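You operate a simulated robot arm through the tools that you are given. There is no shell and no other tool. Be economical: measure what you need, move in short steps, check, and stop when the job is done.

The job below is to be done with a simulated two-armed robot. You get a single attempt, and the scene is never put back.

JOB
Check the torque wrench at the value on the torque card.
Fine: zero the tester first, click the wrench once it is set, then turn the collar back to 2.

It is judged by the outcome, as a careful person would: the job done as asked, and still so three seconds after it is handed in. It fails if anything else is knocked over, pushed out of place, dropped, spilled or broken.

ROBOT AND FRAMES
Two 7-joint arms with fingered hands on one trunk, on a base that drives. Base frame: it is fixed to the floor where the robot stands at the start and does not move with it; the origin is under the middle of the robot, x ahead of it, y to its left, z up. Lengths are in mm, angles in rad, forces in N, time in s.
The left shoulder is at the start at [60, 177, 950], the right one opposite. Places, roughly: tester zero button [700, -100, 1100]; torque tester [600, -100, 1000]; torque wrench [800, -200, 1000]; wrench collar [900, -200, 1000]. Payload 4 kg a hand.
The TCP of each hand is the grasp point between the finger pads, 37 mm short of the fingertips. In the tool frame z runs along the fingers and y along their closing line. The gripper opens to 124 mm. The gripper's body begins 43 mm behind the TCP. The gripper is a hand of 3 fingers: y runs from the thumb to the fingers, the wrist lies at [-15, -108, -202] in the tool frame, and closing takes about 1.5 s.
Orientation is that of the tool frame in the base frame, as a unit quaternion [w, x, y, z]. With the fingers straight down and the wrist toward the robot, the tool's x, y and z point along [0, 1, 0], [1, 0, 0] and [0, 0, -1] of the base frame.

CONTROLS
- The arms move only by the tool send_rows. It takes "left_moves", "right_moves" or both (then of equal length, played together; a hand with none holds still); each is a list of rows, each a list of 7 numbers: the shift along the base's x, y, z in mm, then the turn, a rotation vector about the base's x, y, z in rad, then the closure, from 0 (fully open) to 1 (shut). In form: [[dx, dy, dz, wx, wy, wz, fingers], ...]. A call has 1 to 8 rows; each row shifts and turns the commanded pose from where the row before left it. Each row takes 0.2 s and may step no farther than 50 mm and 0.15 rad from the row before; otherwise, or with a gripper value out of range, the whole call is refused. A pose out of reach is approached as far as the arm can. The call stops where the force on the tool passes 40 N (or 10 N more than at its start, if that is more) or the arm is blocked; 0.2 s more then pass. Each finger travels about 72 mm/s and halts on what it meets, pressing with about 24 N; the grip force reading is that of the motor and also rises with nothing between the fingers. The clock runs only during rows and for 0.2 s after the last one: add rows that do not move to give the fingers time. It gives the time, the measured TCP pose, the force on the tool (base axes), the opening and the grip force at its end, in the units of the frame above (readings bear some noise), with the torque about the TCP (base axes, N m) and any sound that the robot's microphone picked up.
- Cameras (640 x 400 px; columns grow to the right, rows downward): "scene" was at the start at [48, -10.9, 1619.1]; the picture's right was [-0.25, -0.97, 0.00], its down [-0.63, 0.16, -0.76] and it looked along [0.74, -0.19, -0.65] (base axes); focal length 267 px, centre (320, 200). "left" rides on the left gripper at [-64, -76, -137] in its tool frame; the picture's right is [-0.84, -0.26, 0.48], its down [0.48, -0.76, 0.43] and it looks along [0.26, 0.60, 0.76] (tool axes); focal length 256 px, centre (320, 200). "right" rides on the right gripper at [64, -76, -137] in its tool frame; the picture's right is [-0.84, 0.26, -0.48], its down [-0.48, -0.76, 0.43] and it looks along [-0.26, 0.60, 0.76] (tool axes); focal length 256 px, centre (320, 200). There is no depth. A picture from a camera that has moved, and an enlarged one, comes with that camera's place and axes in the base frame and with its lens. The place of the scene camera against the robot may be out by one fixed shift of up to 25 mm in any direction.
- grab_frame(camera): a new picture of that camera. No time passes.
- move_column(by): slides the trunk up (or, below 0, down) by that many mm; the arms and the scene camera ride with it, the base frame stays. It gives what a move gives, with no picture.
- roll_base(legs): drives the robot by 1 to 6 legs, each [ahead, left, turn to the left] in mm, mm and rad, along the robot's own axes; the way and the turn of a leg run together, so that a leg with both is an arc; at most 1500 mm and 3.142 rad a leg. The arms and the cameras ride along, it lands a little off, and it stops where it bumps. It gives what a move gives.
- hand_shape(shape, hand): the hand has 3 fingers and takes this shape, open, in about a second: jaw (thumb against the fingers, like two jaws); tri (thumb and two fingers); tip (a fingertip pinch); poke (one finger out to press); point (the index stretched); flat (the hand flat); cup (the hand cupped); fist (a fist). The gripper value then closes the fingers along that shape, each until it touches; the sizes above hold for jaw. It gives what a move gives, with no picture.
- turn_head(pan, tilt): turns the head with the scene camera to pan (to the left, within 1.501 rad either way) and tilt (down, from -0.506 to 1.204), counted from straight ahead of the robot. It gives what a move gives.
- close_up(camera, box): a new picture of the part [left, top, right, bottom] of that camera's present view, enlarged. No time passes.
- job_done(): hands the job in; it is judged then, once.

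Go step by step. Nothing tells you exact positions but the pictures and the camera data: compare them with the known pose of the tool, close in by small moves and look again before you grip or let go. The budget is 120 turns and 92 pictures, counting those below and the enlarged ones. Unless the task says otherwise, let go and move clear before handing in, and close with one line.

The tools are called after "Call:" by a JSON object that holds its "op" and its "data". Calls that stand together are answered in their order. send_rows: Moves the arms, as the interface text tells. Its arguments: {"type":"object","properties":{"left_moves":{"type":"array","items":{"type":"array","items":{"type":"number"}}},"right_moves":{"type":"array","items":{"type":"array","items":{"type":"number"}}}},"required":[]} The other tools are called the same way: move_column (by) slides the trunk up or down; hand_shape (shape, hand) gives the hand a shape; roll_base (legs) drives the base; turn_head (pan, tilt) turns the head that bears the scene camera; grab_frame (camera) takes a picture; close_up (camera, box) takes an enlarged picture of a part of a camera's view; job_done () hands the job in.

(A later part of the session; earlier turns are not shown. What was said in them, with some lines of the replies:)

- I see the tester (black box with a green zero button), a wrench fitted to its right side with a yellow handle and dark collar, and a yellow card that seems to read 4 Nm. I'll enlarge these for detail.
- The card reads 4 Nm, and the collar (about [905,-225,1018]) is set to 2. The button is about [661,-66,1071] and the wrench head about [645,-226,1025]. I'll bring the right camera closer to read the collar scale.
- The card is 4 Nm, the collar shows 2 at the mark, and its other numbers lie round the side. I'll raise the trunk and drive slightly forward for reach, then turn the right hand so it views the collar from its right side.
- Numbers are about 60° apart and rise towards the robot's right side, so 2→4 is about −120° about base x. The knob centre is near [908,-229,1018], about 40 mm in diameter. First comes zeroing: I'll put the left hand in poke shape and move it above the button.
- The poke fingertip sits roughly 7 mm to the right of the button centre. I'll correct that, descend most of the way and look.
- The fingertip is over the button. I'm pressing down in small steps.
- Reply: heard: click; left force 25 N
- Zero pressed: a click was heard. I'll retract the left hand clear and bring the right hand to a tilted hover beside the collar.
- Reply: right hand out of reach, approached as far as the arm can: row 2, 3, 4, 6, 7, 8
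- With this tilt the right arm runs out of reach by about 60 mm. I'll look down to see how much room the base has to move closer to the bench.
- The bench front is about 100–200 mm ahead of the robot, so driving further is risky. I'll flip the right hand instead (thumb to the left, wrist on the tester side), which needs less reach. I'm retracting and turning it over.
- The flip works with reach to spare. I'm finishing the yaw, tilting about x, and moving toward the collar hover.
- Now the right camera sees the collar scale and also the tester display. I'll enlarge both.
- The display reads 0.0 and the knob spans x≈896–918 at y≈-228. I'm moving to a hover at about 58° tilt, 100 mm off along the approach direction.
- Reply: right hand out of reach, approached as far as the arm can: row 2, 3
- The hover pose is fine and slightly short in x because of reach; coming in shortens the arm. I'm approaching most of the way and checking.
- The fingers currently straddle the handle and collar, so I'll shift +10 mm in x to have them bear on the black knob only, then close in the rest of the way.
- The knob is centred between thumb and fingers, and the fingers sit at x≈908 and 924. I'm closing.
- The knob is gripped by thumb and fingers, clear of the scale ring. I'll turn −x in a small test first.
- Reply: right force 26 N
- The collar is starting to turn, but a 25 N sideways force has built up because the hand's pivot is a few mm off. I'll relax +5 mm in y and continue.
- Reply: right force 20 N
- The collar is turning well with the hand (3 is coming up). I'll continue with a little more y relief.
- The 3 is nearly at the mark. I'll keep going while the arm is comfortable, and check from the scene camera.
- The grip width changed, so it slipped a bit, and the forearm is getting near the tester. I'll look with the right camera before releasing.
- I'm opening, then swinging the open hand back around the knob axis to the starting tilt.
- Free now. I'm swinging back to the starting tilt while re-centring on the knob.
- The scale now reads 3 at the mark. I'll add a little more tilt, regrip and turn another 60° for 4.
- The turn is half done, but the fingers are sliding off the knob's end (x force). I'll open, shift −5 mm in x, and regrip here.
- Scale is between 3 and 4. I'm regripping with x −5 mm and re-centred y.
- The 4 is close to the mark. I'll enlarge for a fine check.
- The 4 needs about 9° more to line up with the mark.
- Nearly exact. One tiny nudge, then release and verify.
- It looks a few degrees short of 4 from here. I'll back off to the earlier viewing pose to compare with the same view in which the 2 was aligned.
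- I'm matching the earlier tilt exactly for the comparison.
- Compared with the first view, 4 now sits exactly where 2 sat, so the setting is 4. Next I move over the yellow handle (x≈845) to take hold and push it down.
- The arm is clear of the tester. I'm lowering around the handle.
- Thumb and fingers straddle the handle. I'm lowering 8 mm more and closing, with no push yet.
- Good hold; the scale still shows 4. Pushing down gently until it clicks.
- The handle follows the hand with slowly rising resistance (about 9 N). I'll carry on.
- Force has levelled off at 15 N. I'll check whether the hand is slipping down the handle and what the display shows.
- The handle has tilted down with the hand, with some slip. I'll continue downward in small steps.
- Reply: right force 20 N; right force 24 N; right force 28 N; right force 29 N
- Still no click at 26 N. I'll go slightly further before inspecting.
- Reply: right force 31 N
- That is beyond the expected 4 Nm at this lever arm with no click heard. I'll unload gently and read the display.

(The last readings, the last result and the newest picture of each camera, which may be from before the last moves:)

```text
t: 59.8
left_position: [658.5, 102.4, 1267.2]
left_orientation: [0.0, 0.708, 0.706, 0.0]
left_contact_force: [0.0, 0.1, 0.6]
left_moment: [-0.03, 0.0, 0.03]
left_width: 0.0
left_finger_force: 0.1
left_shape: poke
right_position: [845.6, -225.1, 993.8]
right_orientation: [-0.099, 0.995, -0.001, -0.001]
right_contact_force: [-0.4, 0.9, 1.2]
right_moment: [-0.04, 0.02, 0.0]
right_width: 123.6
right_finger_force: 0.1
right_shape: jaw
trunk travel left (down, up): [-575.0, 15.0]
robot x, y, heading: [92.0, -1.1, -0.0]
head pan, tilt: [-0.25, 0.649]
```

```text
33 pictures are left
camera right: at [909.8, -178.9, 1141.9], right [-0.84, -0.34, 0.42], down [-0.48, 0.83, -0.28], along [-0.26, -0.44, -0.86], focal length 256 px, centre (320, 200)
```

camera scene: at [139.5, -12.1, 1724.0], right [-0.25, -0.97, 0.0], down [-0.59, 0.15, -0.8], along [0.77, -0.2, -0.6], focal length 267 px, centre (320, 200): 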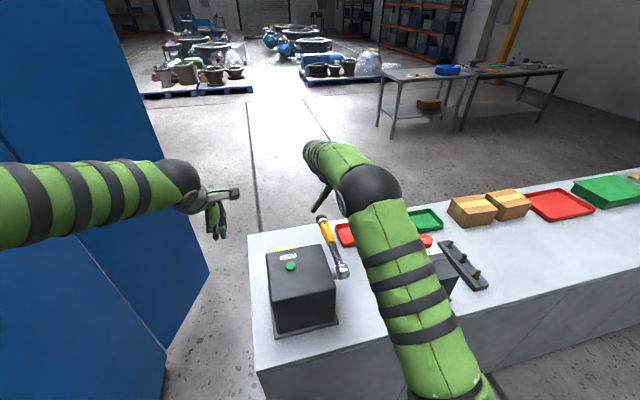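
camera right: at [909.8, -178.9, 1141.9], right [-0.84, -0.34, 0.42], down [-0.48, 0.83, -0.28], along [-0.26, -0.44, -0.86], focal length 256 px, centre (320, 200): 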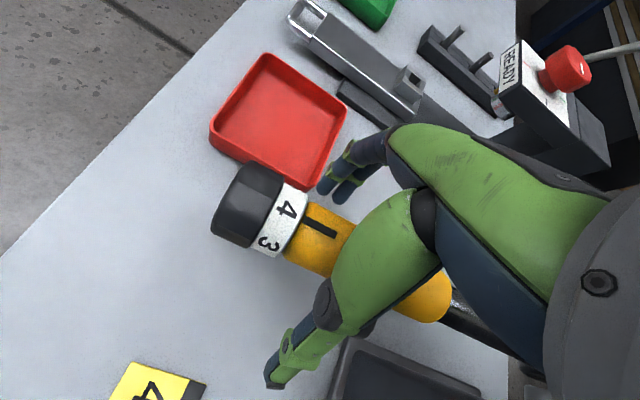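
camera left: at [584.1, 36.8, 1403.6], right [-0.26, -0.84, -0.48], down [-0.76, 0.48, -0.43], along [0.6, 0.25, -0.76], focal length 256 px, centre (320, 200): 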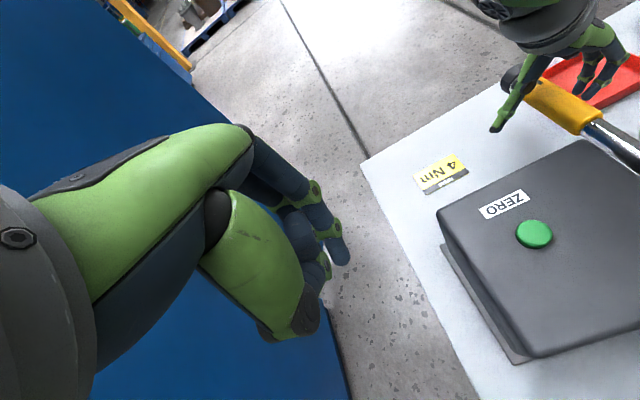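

The handle appears still tilted slightly down. I'm backing the hand off to view the handle and display.

Call:
{"op": "send_rows", "data": {"right_moves": [[0, -8, 40, 0, 0, 0, 0], [0, -8, 40, 0, 0, 0, 0], [10, -15, 35, 0.13, 0, 0, 0], [10, -25, 20, 0.13, 0, 0, 0], [10, -25, 20, 0.13, 0, 0, 0], [10, -25, 0, 0.137, 0, 0, 0], [0, -10, 10, 0, 0, 0, 0]]}}

Call:
{"op": "grab_frame", "data": {"camera": "right"}}

Call:
{"op": "close_up", "data": {"camera": "right", "box": [270, 330, 370, 400]}}

Call:
{"op": "close_up", "data": {"camera": "left", "box": [430, 0, 640, 130]}}

```text
t: 61.4
left_position: [659.4, 103.1, 1268.3]
left_orientation: [-0.001, 0.708, 0.706, 0.0]
left_contact_force: [-0.2, 1.3, -0.1]
left_moment: [-0.01, -0.03, -0.03]
left_width: 0.1
left_finger_force: 0.0
left_shape: poke
right_position: [883.8, -341.2, 1159.9]
right_orientation: [-0.355, 0.935, 0.0, 0.0]
right_contact_force: [-0.2, -0.1, 0.7]
right_moment: [0.0, -0.02, -0.01]
right_width: 123.6
right_finger_force: 0.1
right_shape: jaw
trunk travel left (down, up): [-575.0, 15.0]
robot x, y, heading: [86.4, -1.6, -0.004]
head pan, tilt: [-0.25, 0.649]
```

```text
32 pictures are left
camera right: at [949.5, -375.0, 1311.8], right [-0.84, -0.51, 0.19], down [-0.48, 0.86, 0.18], along [-0.26, 0.06, -0.97], focal length 256 px, centre (320, 200)
```

right: 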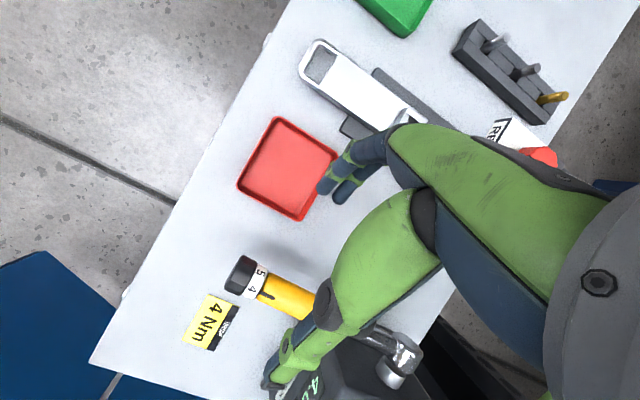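

```text
5.71 times, centred on (320, 365) of right
camera zoom: at [949.5, -375.0, 1311.8], right [-0.84, -0.51, 0.19], down [-0.48, 0.86, 0.18], along [-0.26, 0.06, -0.97], focal length 1463 px, centre (320, -743)
```

zoom: 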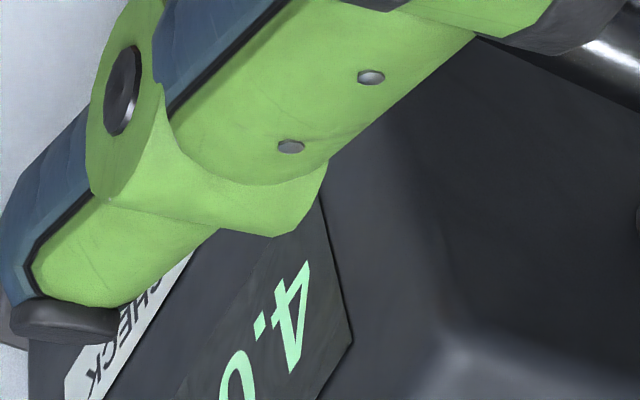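

```text
3.05 times, centred on (535, 65) of left
camera zoom: at [583.4, 37.5, 1403.9], right [-0.26, -0.84, -0.48], down [-0.76, 0.48, -0.43], along [0.6, 0.25, -0.76], focal length 780 px, centre (-335, 611)
```

zoom: 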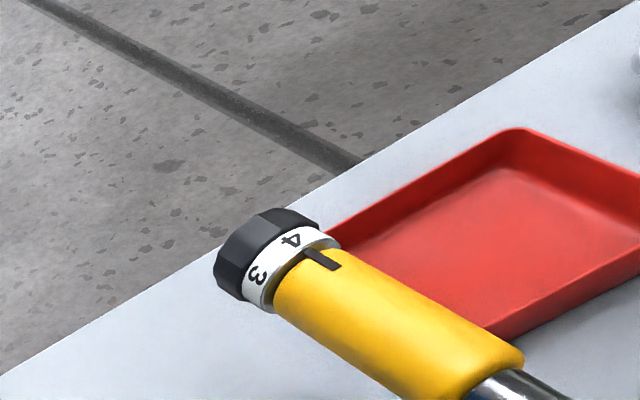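

The display now shows "4.0…": it seems to have registered. I'll tilt for a full view of the display and label.

Call:
{"op": "send_rows", "data": {"right_moves": [[0, 0, 0, 0.14, 0, 0, 0], [0, 0, 0, 0.14, 0, 0, 0], [0, 0, 0, 0.14, 0, 0, 0]]}}

Call:
{"op": "close_up", "data": {"camera": "right", "box": [220, 240, 420, 400]}}

```text
t: 62.2
left_position: [660.5, 100.6, 1267.1]
left_orientation: [0.0, 0.707, 0.707, 0.0]
left_contact_force: [0.4, -1.0, 0.2]
left_moment: [-0.01, -0.01, 0.01]
left_width: 0.0
left_finger_force: 0.0
left_shape: poke
right_position: [886.0, -343.7, 1157.9]
right_orientation: [-0.542, 0.84, -0.001, -0.001]
right_contact_force: [-0.2, -0.4, 0.5]
right_moment: [0.02, 0.0, -0.02]
right_width: 123.4
right_finger_force: 0.0
right_shape: jaw
trunk travel left (down, up): [-575.0, 15.0]
robot x, y, heading: [91.2, 3.1, 0.002]
head pan, tilt: [-0.25, 0.649]
```

```text
2.50 times, centred on (320, 320) of right
camera zoom: at [950.4, -436.6, 1283.0], right [-0.84, -0.54, -0.03], down [-0.48, 0.71, 0.52], along [-0.26, 0.45, -0.86], focal length 640 px, centre (320, -100)
```

zoom: 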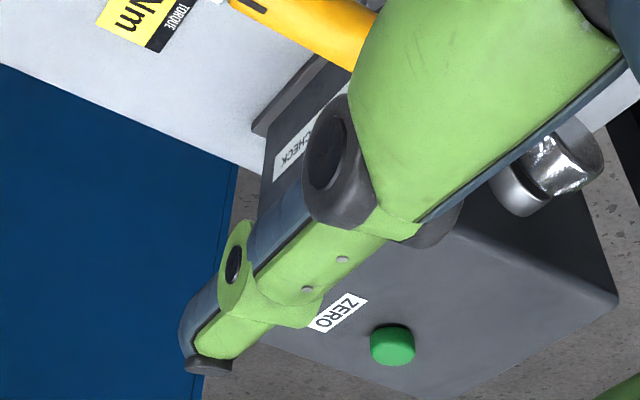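

Call:
{"op": "send_rows", "data": {"right_moves": [[-40, 0, 10, 0, 0, 0, 0], [-40, 0, 10, 0, 0, 0, 0]]}}

Call:
{"op": "close_up", "data": {"camera": "right", "box": [200, 240, 360, 360]}}

```text
t: 62.8
left_position: [659.4, 101.8, 1267.6]
left_orientation: [0.0, 0.708, 0.706, -0.001]
left_contact_force: [0.9, -0.8, -0.6]
left_moment: [0.01, -0.02, -0.03]
left_width: 0.0
left_finger_force: 0.1
left_shape: poke
right_position: [805.0, -340.2, 1177.9]
right_orientation: [-0.541, 0.841, 0.0, 0.001]
right_contact_force: [0.5, -0.1, 1.0]
right_moment: [0.03, -0.01, 0.03]
right_width: 123.7
right_finger_force: 0.1
right_shape: jaw
trunk travel left (down, up): [-575.0, 15.0]
robot x, y, heading: [89.2, -0.8, 0.003]
head pan, tilt: [-0.25, 0.649]
```

```text
3.33 times, centred on (280, 300) of right
camera zoom: at [869.6, -434.0, 1303.0], right [-0.84, -0.55, -0.03], down [-0.48, 0.71, 0.51], along [-0.25, 0.45, -0.86], focal length 853 px, centre (453, -133)
```

zoom: 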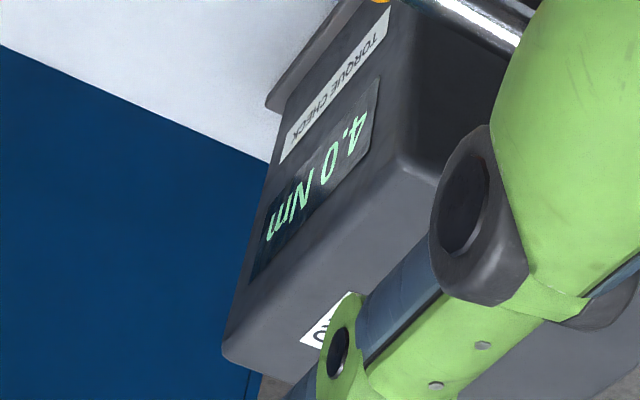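

The tester reads 4.0 Nm, held after unloading although I pushed well past it, so the wrench broke at its setting. Now back to the collar: I'll approach from above (tilt ≈0.1) to turn it the other way.

Call:
{"op": "send_rows", "data": {"right_moves": [[13, 13, 0, -0.13, 0, 0, 0], [13, 13, 0, -0.13, 0, 0, 0], [13, 13, 0, -0.13, 0, 0, 0], [13, 13, 0, -0.13, 0, 0, 0], [13, 13, 0, -0.13, 0, 0, 0], [13, 13, 0, -0.13, 0, 0, 0], [13, 13, 0, -0.13, 0, 0, 0], [14, 16, -20, -0.13, 0, 0, 0]]}}

Call:
{"op": "send_rows", "data": {"right_moves": [[0, 4, -40, 0, 0, 0, 0], [0, 4, -40, 0, 0, 0, 0], [0, 2, -35, 0, 0, 0, 0], [0, 2, -30, 0, 0, 0, 0], [0, 0, -5, 0, 0, 0, 0]]}}

Call:
{"op": "close_up", "data": {"camera": "left", "box": [430, 0, 640, 130]}}

```text
t: 64.6
left_position: [661.5, 102.0, 1266.8]
left_orientation: [0.0, 0.708, 0.707, 0.0]
left_contact_force: [-0.7, 0.2, -0.7]
left_moment: [0.02, 0.01, -0.05]
left_width: 0.0
left_finger_force: 0.1
left_shape: poke
right_position: [910.8, -234.6, 1158.0]
right_orientation: [-0.051, 0.999, -0.002, 0.0]
right_contact_force: [0.1, 0.0, 0.5]
right_moment: [-0.01, -0.01, 0.0]
right_width: 124.0
right_finger_force: 0.1
right_shape: jaw
trunk travel left (down, up): [-575.0, 15.0]
robot x, y, heading: [92.8, 2.6, -0.001]
head pan, tilt: [-0.25, 0.649]
```

```text
t: 65.8
left_position: [658.8, 100.2, 1268.6]
left_orientation: [-0.001, 0.708, 0.707, 0.0]
left_contact_force: [0.2, 0.3, 0.4]
left_moment: [0.0, 0.0, 0.01]
left_width: 0.0
left_finger_force: 0.1
left_shape: poke
right_position: [911.3, -223.3, 1006.8]
right_orientation: [-0.051, 0.999, -0.001, 0.0]
right_contact_force: [-0.3, -0.1, 0.5]
right_moment: [0.0, 0.0, -0.03]
right_width: 123.7
right_finger_force: 0.1
right_shape: jaw
trunk travel left (down, up): [-575.0, 15.0]
robot x, y, heading: [88.4, -3.0, -0.003]
head pan, tilt: [-0.25, 0.649]
```

```text
3.05 times, centred on (535, 65) of left
camera zoom: at [584.0, 36.9, 1403.6], right [-0.26, -0.84, -0.48], down [-0.76, 0.48, -0.43], along [0.6, 0.25, -0.76], focal length 780 px, centre (-335, 611)
```

zoom: 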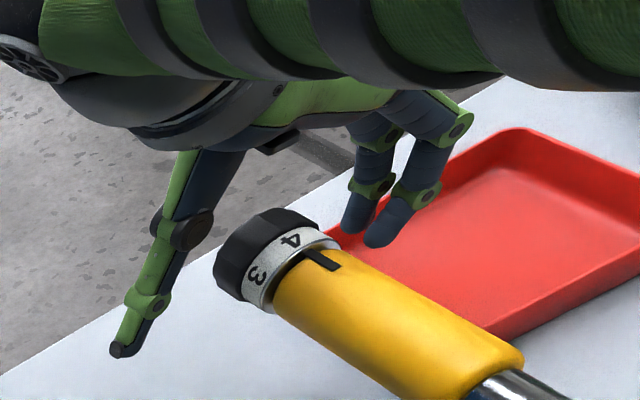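

Positioned around the knob. I'm closing and then turning +x.

Call:
{"op": "send_rows", "data": {"right_moves": [[0, 0, 0, 0, 0, 0, 0.3], [0, 0, 0, 0, 0, 0, 0.6], [0, 0, 0, 0, 0, 0, 0.8], [0, 0, 0, 0, 0, 0, 1], [0, 0, 0, 0, 0, 0, 1], [0, 0, 0, 0, 0, 0, 1], [0, 0, 0, 0, 0, 0, 1]]}}

Call:
{"op": "send_rows", "data": {"right_moves": [[0, 0, 0, 0.1, 0, 0, 1], [0, 0, 0, 0.1, 0, 0, 1], [0, 0, 0, 0.1, 0, 0, 1]]}}

Call:
{"op": "close_up", "data": {"camera": "left", "box": [430, 0, 640, 130]}}

```text
t: 67.4
left_position: [661.2, 103.7, 1266.8]
left_orientation: [0.0, 0.707, 0.707, 0.0]
left_contact_force: [-0.6, -0.4, -0.6]
left_moment: [-0.02, 0.0, 0.0]
left_width: 0.1
left_finger_force: 0.0
left_shape: poke
right_position: [911.7, -219.0, 1007.0]
right_orientation: [-0.052, 0.999, 0.0, 0.001]
right_contact_force: [7.0, 11.3, 1.4]
right_moment: [-0.03, -0.27, 0.17]
right_width: 29.2
right_finger_force: 23.5
right_shape: jaw
trunk travel left (down, up): [-575.0, 15.0]
robot x, y, heading: [86.1, 5.4, -0.001]
head pan, tilt: [-0.25, 0.649]
```

```text
t: 68.2
left_position: [662.0, 102.4, 1267.7]
left_orientation: [-0.001, 0.708, 0.707, 0.0]
left_contact_force: [0.2, -0.5, -0.5]
left_moment: [-0.01, -0.01, 0.0]
left_width: 0.1
left_finger_force: 0.0
left_shape: poke
right_position: [911.6, -220.7, 1008.7]
right_orientation: [-0.201, 0.98, -0.001, 0.0]
right_contact_force: [11.2, 12.6, 1.4]
right_moment: [0.03, -0.39, 0.04]
right_width: 29.0
right_finger_force: 24.0
right_shape: jaw
trunk travel left (down, up): [-575.0, 15.0]
robot x, y, heading: [90.8, 0.6, 0.003]
head pan, tilt: [-0.25, 0.649]
```

```text
3.05 times, centred on (535, 65) of left
camera zoom: at [585.0, 38.4, 1403.2], right [-0.26, -0.84, -0.48], down [-0.76, 0.48, -0.43], along [0.6, 0.25, -0.76], focal length 780 px, centre (-335, 611)
```

zoom: 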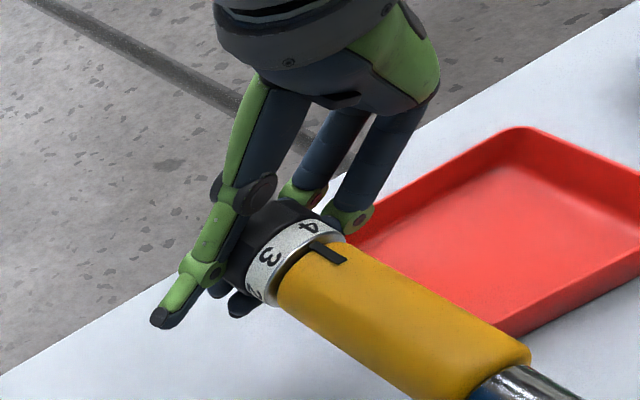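

The collar is turning back. Continuing.

Call:
{"op": "send_rows", "data": {"right_moves": [[-1, 1, 0, 0.1, 0, 0, 1], [0, 1, 0, 0.1, 0, 0, 1], [0, 0, 0, 0.1, 0, 0, 1], [0, 0, 0, 0.1, 0, 0, 1]]}}

Call:
{"op": "send_rows", "data": {"right_moves": [[0, 0, 0, 0.1, 0, 0, 1], [0, 0, 0, 0.1, 0, 0, 1], [0, 0, 0, 0.1, 0, 0, 1]]}}

Call:
{"op": "close_up", "data": {"camera": "left", "box": [430, 0, 640, 130]}}

```text
t: 69.2
left_position: [660.8, 101.0, 1267.4]
left_orientation: [-0.001, 0.707, 0.707, -0.001]
left_contact_force: [0.2, 0.4, 0.4]
left_moment: [-0.03, 0.0, 0.01]
left_width: 0.0
left_finger_force: 0.1
left_shape: poke
right_position: [911.3, -220.9, 1008.4]
right_orientation: [-0.391, 0.92, -0.001, -0.001]
right_contact_force: [17.2, 2.7, 1.2]
right_moment: [-0.05, -0.43, -0.14]
right_width: 27.6
right_finger_force: 24.1
right_shape: jaw
trunk travel left (down, up): [-575.0, 15.0]
robot x, y, heading: [89.8, 3.6, -0.004]
head pan, tilt: [-0.25, 0.649]
```

```text
t: 70.0
left_position: [661.2, 101.4, 1267.4]
left_orientation: [0.0, 0.708, 0.706, -0.001]
left_contact_force: [-0.1, 0.6, 0.6]
left_moment: [-0.01, 0.02, -0.04]
left_width: 0.2
left_finger_force: 0.1
left_shape: poke
right_position: [911.2, -221.5, 1008.7]
right_orientation: [-0.524, 0.852, -0.001, 0.0]
right_contact_force: [18.9, -5.9, 2.5]
right_moment: [-0.06, -0.38, -0.28]
right_width: 26.9
right_finger_force: 24.1
right_shape: jaw
trunk travel left (down, up): [-575.0, 15.0]
robot x, y, heading: [92.3, -1.2, -0.004]
head pan, tilt: [-0.25, 0.649]
```

```text
3.05 times, centred on (535, 65) of left
camera zoom: at [585.7, 36.0, 1403.0], right [-0.26, -0.84, -0.48], down [-0.76, 0.48, -0.43], along [0.6, 0.25, -0.76], focal length 780 px, centre (-335, 611)
```

zoom: 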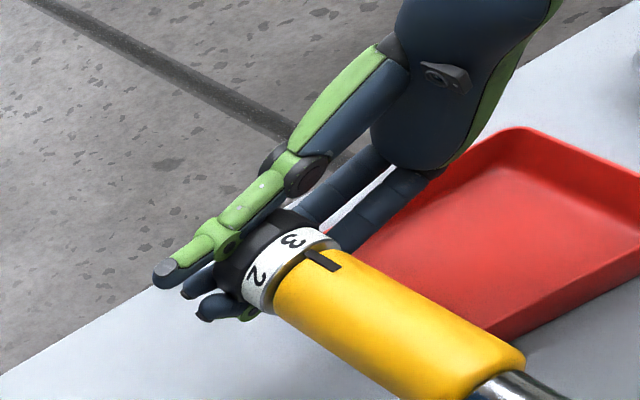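

It now reads 3. I'm opening, swinging back and regripping.

Call:
{"op": "send_rows", "data": {"right_moves": [[0, 0, 0, 0, 0, 0, 0.6], [0, 0, 0, 0, 0, 0, 0.2], [0, 0, 0, 0, 0, 0, 0], [0, 0, 0, 0, 0, 0, 0], [0, 0, 0, 0, 0, 0, 0], [0, 0, 0, 0, 0, 0, 0]]}}

Call:
{"op": "send_rows", "data": {"right_moves": [[0, 0, 0, -0.14, 0, 0, 0], [0, 0, 0, -0.14, 0, 0, 0], [0, 0, 0, -0.14, 0, 0, 0], [0, 0, 0, -0.14, 0, 0, 0], [0, 0, 0, -0.14, 0, 0, 0], [0, 0, 0, -0.14, 0, 0, 0], [0, 0, 0, -0.14, 0, 0, 0], [0, 0, 0, -0.04, 0, 0, 0]]}}

Call:
{"op": "close_up", "data": {"camera": "left", "box": [430, 0, 640, 130]}}

```text
t: 71.4
left_position: [659.7, 101.6, 1268.1]
left_orientation: [-0.001, 0.708, 0.706, 0.0]
left_contact_force: [0.5, 0.3, -0.6]
left_moment: [-0.03, -0.02, -0.01]
left_width: 0.2
left_finger_force: 0.1
left_shape: poke
right_position: [908.6, -219.8, 1008.1]
right_orientation: [-0.525, 0.851, 0.0, -0.002]
right_contact_force: [-0.1, -0.6, 0.1]
right_moment: [0.01, 0.06, -0.01]
right_width: 123.7
right_finger_force: 0.1
right_shape: jaw
trunk travel left (down, up): [-575.0, 15.0]
robot x, y, heading: [89.5, 0.7, -0.004]
head pan, tilt: [-0.25, 0.649]
```

```text
t: 73.2
left_position: [658.8, 100.5, 1267.9]
left_orientation: [0.0, 0.708, 0.706, 0.001]
left_contact_force: [1.0, 0.6, 0.8]
left_moment: [-0.02, 0.0, 0.01]
left_width: 0.2
left_finger_force: 0.0
left_shape: poke
right_position: [909.7, -220.5, 1009.0]
right_orientation: [-0.041, 0.999, -0.001, 0.0]
right_contact_force: [0.2, 0.4, 0.7]
right_moment: [0.0, 0.01, 0.03]
right_width: 123.8
right_finger_force: 0.2
right_shape: jaw
trunk travel left (down, up): [-575.0, 15.0]
robot x, y, heading: [91.8, 1.3, 0.001]
head pan, tilt: [-0.25, 0.649]
```

```text
3.05 times, centred on (535, 65) of left
camera zoom: at [584.0, 36.7, 1403.6], right [-0.26, -0.84, -0.48], down [-0.76, 0.48, -0.43], along [0.6, 0.25, -0.76], focal length 780 px, centre (-335, 611)
```

zoom: 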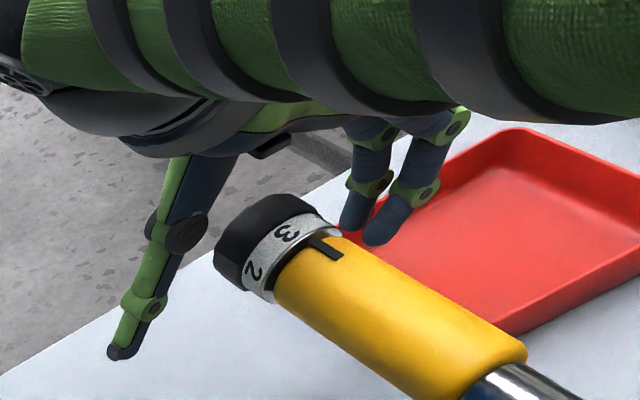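

The wrench has sprung back to level, so I'll raise 6 mm. About 70° remains; closing and turning again.

Call:
{"op": "send_rows", "data": {"right_moves": [[0, -1, 6, -0.08, 0, 0, 0.2], [0, 0, 0, 0, 0, 0, 0.4], [0, 0, 0, 0, 0, 0, 0.7], [0, 0, 0, 0, 0, 0, 1], [0, 0, 0, 0, 0, 0, 1], [0, 0, 0, 0, 0, 0, 1], [0, 0, 0, 0, 0, 0, 1]]}}

Call:
{"op": "send_rows", "data": {"right_moves": [[0, 1, 0, 0.1, 0, 0, 1], [0, 1, 0, 0.1, 0, 0, 1], [0, 0, 0, 0.1, 0, 0, 1], [0, 0, 0, 0.1, 0, 0, 1], [0, 0, 0, 0.1, 0, 0, 1]]}}

Call:
{"op": "close_up", "data": {"camera": "left", "box": [430, 0, 640, 130]}}

```text
t: 74.8
left_position: [660.5, 102.0, 1267.4]
left_orientation: [-0.001, 0.708, 0.707, -0.001]
left_contact_force: [-0.1, 0.0, 0.6]
left_moment: [0.01, 0.02, 0.02]
left_width: 0.0
left_finger_force: 0.0
left_shape: poke
right_position: [910.1, -219.5, 1015.2]
right_orientation: [-0.002, 1.0, 0.0, 0.0]
right_contact_force: [4.2, 9.1, -1.3]
right_moment: [0.04, -0.16, 0.17]
right_width: 35.6
right_finger_force: 24.1
right_shape: jaw
trunk travel left (down, up): [-575.0, 15.0]
robot x, y, heading: [91.0, -0.3, -0.006]
head pan, tilt: [-0.25, 0.649]
```

```text
t: 76.0
left_position: [660.2, 100.8, 1267.7]
left_orientation: [-0.001, 0.708, 0.707, -0.001]
left_contact_force: [-0.2, 0.0, -0.6]
left_moment: [0.0, -0.04, -0.01]
left_width: 0.0
left_finger_force: 0.0
left_shape: poke
right_position: [909.9, -218.7, 1014.9]
right_orientation: [-0.249, 0.968, -0.001, 0.0]
right_contact_force: [10.3, 2.2, 1.2]
right_moment: [-0.02, -0.38, 0.11]
right_width: 31.4
right_finger_force: 24.2
right_shape: jaw
trunk travel left (down, up): [-575.0, 15.0]
robot x, y, heading: [88.2, -2.4, 0.003]
head pan, tilt: [-0.25, 0.649]
```

```text
3.05 times, centred on (535, 65) of left
camera zoom: at [584.9, 36.8, 1403.3], right [-0.26, -0.84, -0.48], down [-0.76, 0.48, -0.43], along [0.6, 0.25, -0.76], focal length 780 px, centre (-335, 611)
```

zoom: 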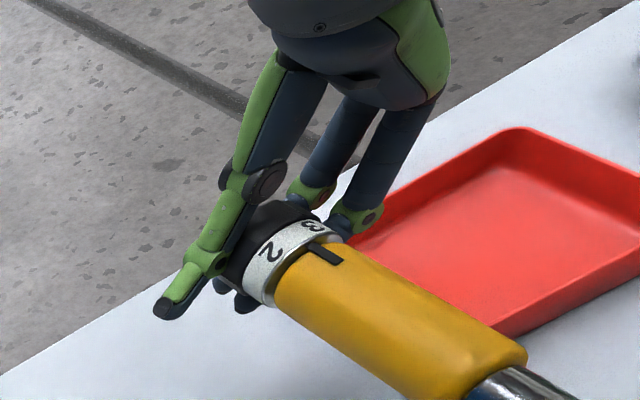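

Call:
{"op": "send_rows", "data": {"right_moves": [[0, 0, 0, 0.1, 0, 0, 1], [0, 0, 0, 0.1, 0, 0, 1], [0, 0, 0, 0.1, 0, 0, 1], [0, -1, 0, 0.1, 0, 0, 1], [0, -1, 0, 0.1, 0, 0, 1]]}}

Call:
{"op": "close_up", "data": {"camera": "left", "box": [430, 0, 640, 130]}}

```text
t: 77.2
left_position: [660.2, 100.9, 1267.5]
left_orientation: [0.0, 0.708, 0.707, 0.001]
left_contact_force: [0.2, -0.2, 1.1]
left_moment: [0.0, 0.0, 0.01]
left_width: 0.0
left_finger_force: 0.1
left_shape: poke
right_position: [909.5, -223.2, 1014.5]
right_orientation: [-0.482, 0.876, -0.001, 0.0]
right_contact_force: [8.7, -6.7, 3.0]
right_moment: [-0.09, -0.33, -0.13]
right_width: 29.3
right_finger_force: 24.3
right_shape: jaw
trunk travel left (down, up): [-575.0, 15.0]
robot x, y, heading: [91.4, -0.6, -0.005]
head pan, tilt: [-0.25, 0.649]
```

```text
3.05 times, centred on (535, 65) of left
camera zoom: at [584.6, 36.0, 1403.4], right [-0.26, -0.84, -0.48], down [-0.76, 0.48, -0.43], along [0.6, 0.25, -0.76], focal length 780 px, centre (-335, 611)
```

zoom: 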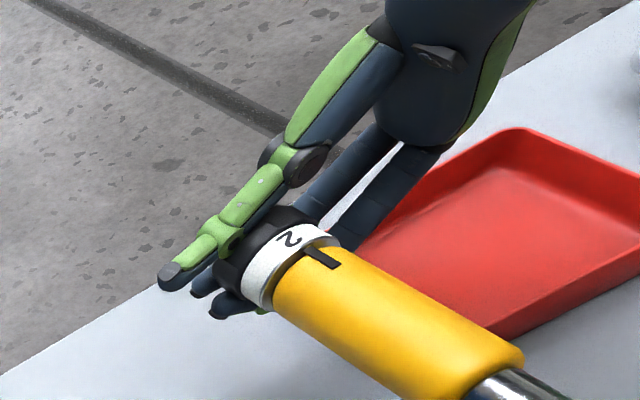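

Call:
{"op": "close_up", "data": {"camera": "left", "box": [500, 55, 560, 95]}}

```text
10.00 times, centred on (530, 75) of left
camera zoom: at [584.6, 36.0, 1403.4], right [-0.26, -0.84, -0.48], down [-0.76, 0.48, -0.43], along [0.6, 0.25, -0.76], focal length 2560 px, centre (-1780, 1450)
```

zoom: 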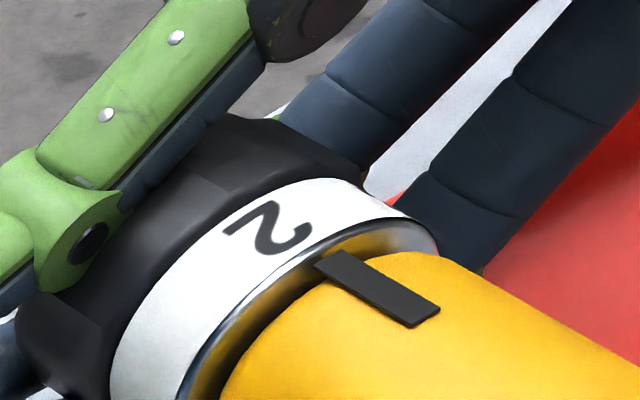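

About 6° more to go.

Call:
{"op": "send_rows", "data": {"right_moves": [[0, 0, 0, 0.06, 0, 0, 1], [0, 0, 0, 0.05, 0, 0, 1], [0, 0, 0, 0, 0, 0, 1]]}}

Call:
{"op": "close_up", "data": {"camera": "left", "box": [500, 55, 560, 95]}}

```text
t: 78.0
left_position: [659.9, 100.3, 1267.2]
left_orientation: [-0.001, 0.708, 0.707, -0.001]
left_contact_force: [-0.1, 0.6, 0.3]
left_moment: [-0.02, 0.02, 0.0]
left_width: 0.0
left_finger_force: 0.1
left_shape: poke
right_position: [911.2, -221.5, 1014.8]
right_orientation: [-0.529, 0.848, -0.001, 0.0]
right_contact_force: [10.1, -7.3, 2.6]
right_moment: [-0.23, -0.38, -0.2]
right_width: 28.3
right_finger_force: 24.3
right_shape: jaw
trunk travel left (down, up): [-575.0, 15.0]
robot x, y, heading: [89.1, 0.8, -0.002]
head pan, tilt: [-0.25, 0.649]
```

```text
10.00 times, centred on (530, 75) of left
camera zoom: at [584.9, 36.1, 1403.4], right [-0.26, -0.84, -0.48], down [-0.76, 0.48, -0.43], along [0.6, 0.25, -0.76], focal length 2560 px, centre (-1780, 1450)
```

zoom: 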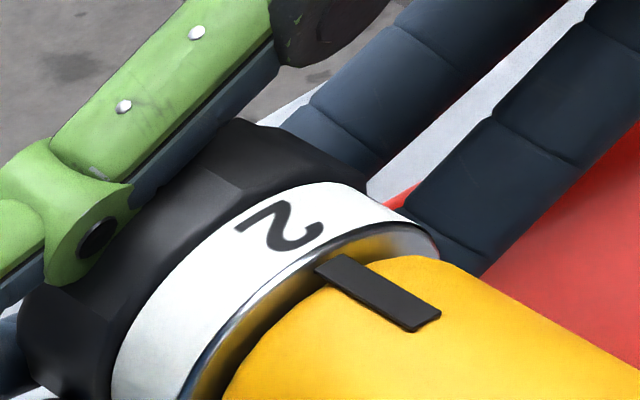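

That matches the reference alignment. I'm releasing and backing off to the comparison view.

Call:
{"op": "send_rows", "data": {"right_moves": [[0, 0, 0, 0, 0, 0, 0.6], [0, 0, 0, 0, 0, 0, 0.2], [0, 0, 0, 0, 0, 0, 0], [0, 0, 0, 0, 0, 0, 0], [0, 0, 0, 0, 0, 0, 0], [0, 0, 0, 0, 0, 0, 0]]}}

Call:
{"op": "send_rows", "data": {"right_moves": [[0, -30, 20, 0, 0, 0, 0], [0, -30, 20, 0, 0, 0, 0], [0, -30, 25, 0, 0, 0, 0], [-7, -18, 30, -0.1, 0, 0, 0], [-7, -13, 30, -0.14, 0, 0, 0], [-7, 0, 25, -0.143, 0, 0, 0], [-4, 0, 0, 0, 0, 0, 0]]}}

Call:
{"op": "close_up", "data": {"camera": "right", "box": [200, 240, 300, 315]}}

Call:
{"op": "close_up", "data": {"camera": "left", "box": [430, 0, 640, 130]}}

```text
t: 79.4
left_position: [658.7, 100.9, 1267.9]
left_orientation: [0.0, 0.708, 0.706, 0.0]
left_contact_force: [-0.1, 0.0, -0.3]
left_moment: [-0.02, -0.03, 0.0]
left_width: 0.0
left_finger_force: 0.0
left_shape: poke
right_position: [909.4, -221.0, 1014.3]
right_orientation: [-0.529, 0.849, -0.001, 0.0]
right_contact_force: [0.5, -0.8, -0.8]
right_moment: [0.04, 0.0, 0.01]
right_width: 123.4
right_finger_force: 0.1
right_shape: jaw
trunk travel left (down, up): [-575.0, 15.0]
robot x, y, heading: [89.8, 1.2, -0.008]
head pan, tilt: [-0.25, 0.649]
```

```text
t: 81.0
left_position: [660.2, 100.6, 1267.3]
left_orientation: [0.0, 0.707, 0.707, -0.001]
left_contact_force: [0.6, -0.2, -0.4]
left_moment: [0.06, 0.03, 0.0]
left_width: 0.2
left_finger_force: 0.0
left_shape: poke
right_position: [884.0, -344.5, 1164.5]
right_orientation: [-0.358, 0.934, -0.001, -0.001]
right_contact_force: [0.3, -0.5, -0.1]
right_moment: [0.03, -0.02, 0.01]
right_width: 123.7
right_finger_force: 0.0
right_shape: jaw
trunk travel left (down, up): [-575.0, 15.0]
robot x, y, heading: [88.8, -2.2, -0.003]
head pan, tilt: [-0.25, 0.649]
```

```text
5.33 times, centred on (250, 278) of right
camera zoom: at [948.8, -379.1, 1315.5], right [-0.84, -0.51, 0.19], down [-0.48, 0.86, 0.18], along [-0.26, 0.06, -0.96], focal length 1365 px, centre (693, -213)
```

zoom: 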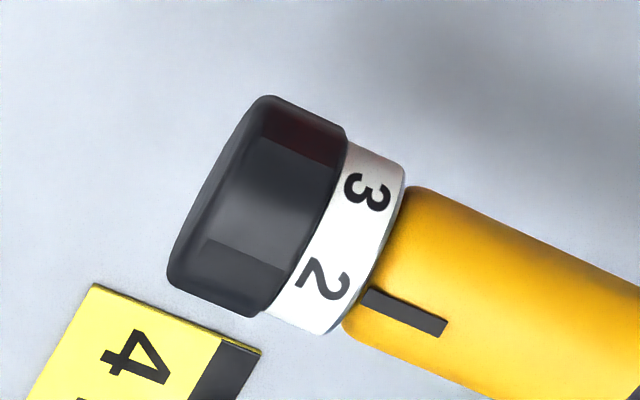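

```text
3.05 times, centred on (535, 65) of left
camera zoom: at [584.3, 35.9, 1403.5], right [-0.26, -0.84, -0.48], down [-0.76, 0.49, -0.43], along [0.6, 0.25, -0.76], focal length 780 px, centre (-335, 611)
```

zoom: 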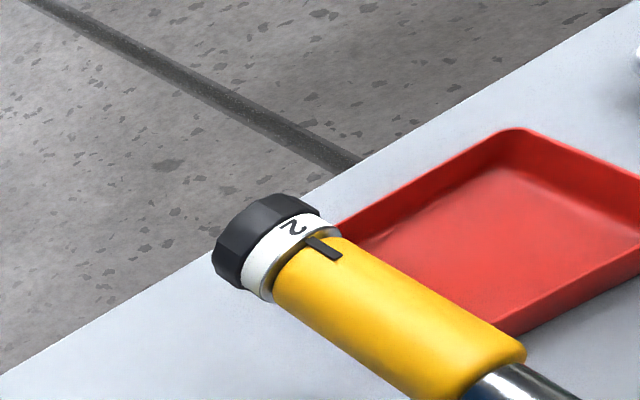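

The 2 lies exactly where it was at the start. I'll back the right hand away and recheck the display.

Call:
{"op": "send_rows", "data": {"right_moves": [[-20, 0, 5, 0.14, 0, 0, 0], [-20, 0, 5, 0.14, 0, 0, 0], [-20, 0, 5, 0.14, 0, 0, 0], [-20, 0, 5, 0, 0, 0, 0]]}}

Call:
{"op": "close_up", "data": {"camera": "right", "box": [200, 240, 360, 360]}}

Call:
{"op": "grab_frame", "data": {"camera": "scene"}}

```text
t: 82.0
left_position: [658.6, 102.8, 1268.0]
left_orientation: [0.0, 0.708, 0.706, 0.0]
left_contact_force: [-0.3, -0.1, 0.9]
left_moment: [-0.02, -0.05, -0.03]
left_width: 0.0
left_finger_force: 0.0
left_shape: poke
right_position: [804.0, -340.3, 1187.9]
right_orientation: [-0.545, 0.839, 0.0, -0.001]
right_contact_force: [0.6, -0.7, 0.2]
right_moment: [0.02, 0.0, 0.02]
right_width: 123.7
right_finger_force: 0.1
right_shape: jaw
trunk travel left (down, up): [-575.0, 15.0]
robot x, y, heading: [89.9, -2.6, -0.005]
head pan, tilt: [-0.25, 0.649]
```

```text
3.33 times, centred on (280, 300) of right
camera zoom: at [867.9, -434.8, 1311.1], right [-0.84, -0.55, -0.04], down [-0.48, 0.71, 0.52], along [-0.26, 0.45, -0.85], focal length 853 px, centre (453, -133)
```

zoom: 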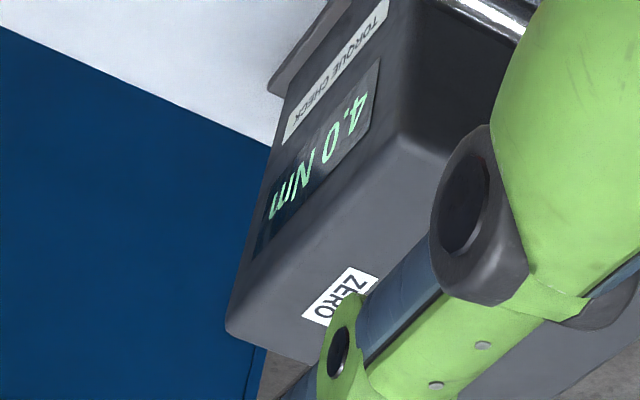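

```text
16 pictures are left
camera scene: at [138.8, -10.3, 1724.0], right [-0.25, -0.97, 0.0], down [-0.59, 0.15, -0.8], along [0.77, -0.2, -0.6], focal length 267 px, centre (320, 200)
```

scene: 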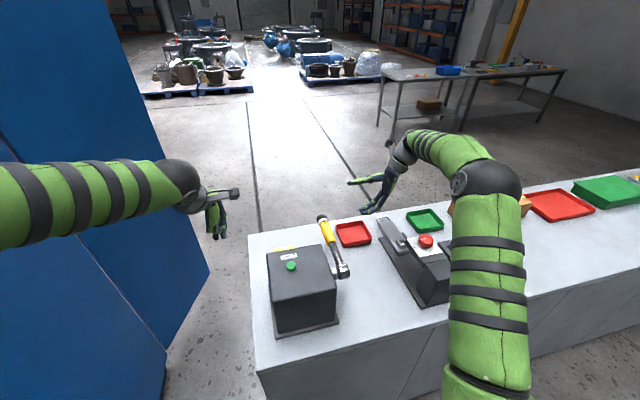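

The tester holds 4.0 Nm, the collar is back on 2, both hands are clear and nothing else has moved. Handing in.

Call:
{"op": "job_done", "data": {}}

```text
The job is handed in.
```

The wrench check is done and handed in: tester zeroed, wrench set to 4 and pushed until the tester held 4.0 Nm, collar back on 2, both hands clear. The microphone did not report a wrench click, so I am taking the held 4.0 Nm as proof that it clicked; my push went past that, to roughly 5.5 Nm by my estimate.
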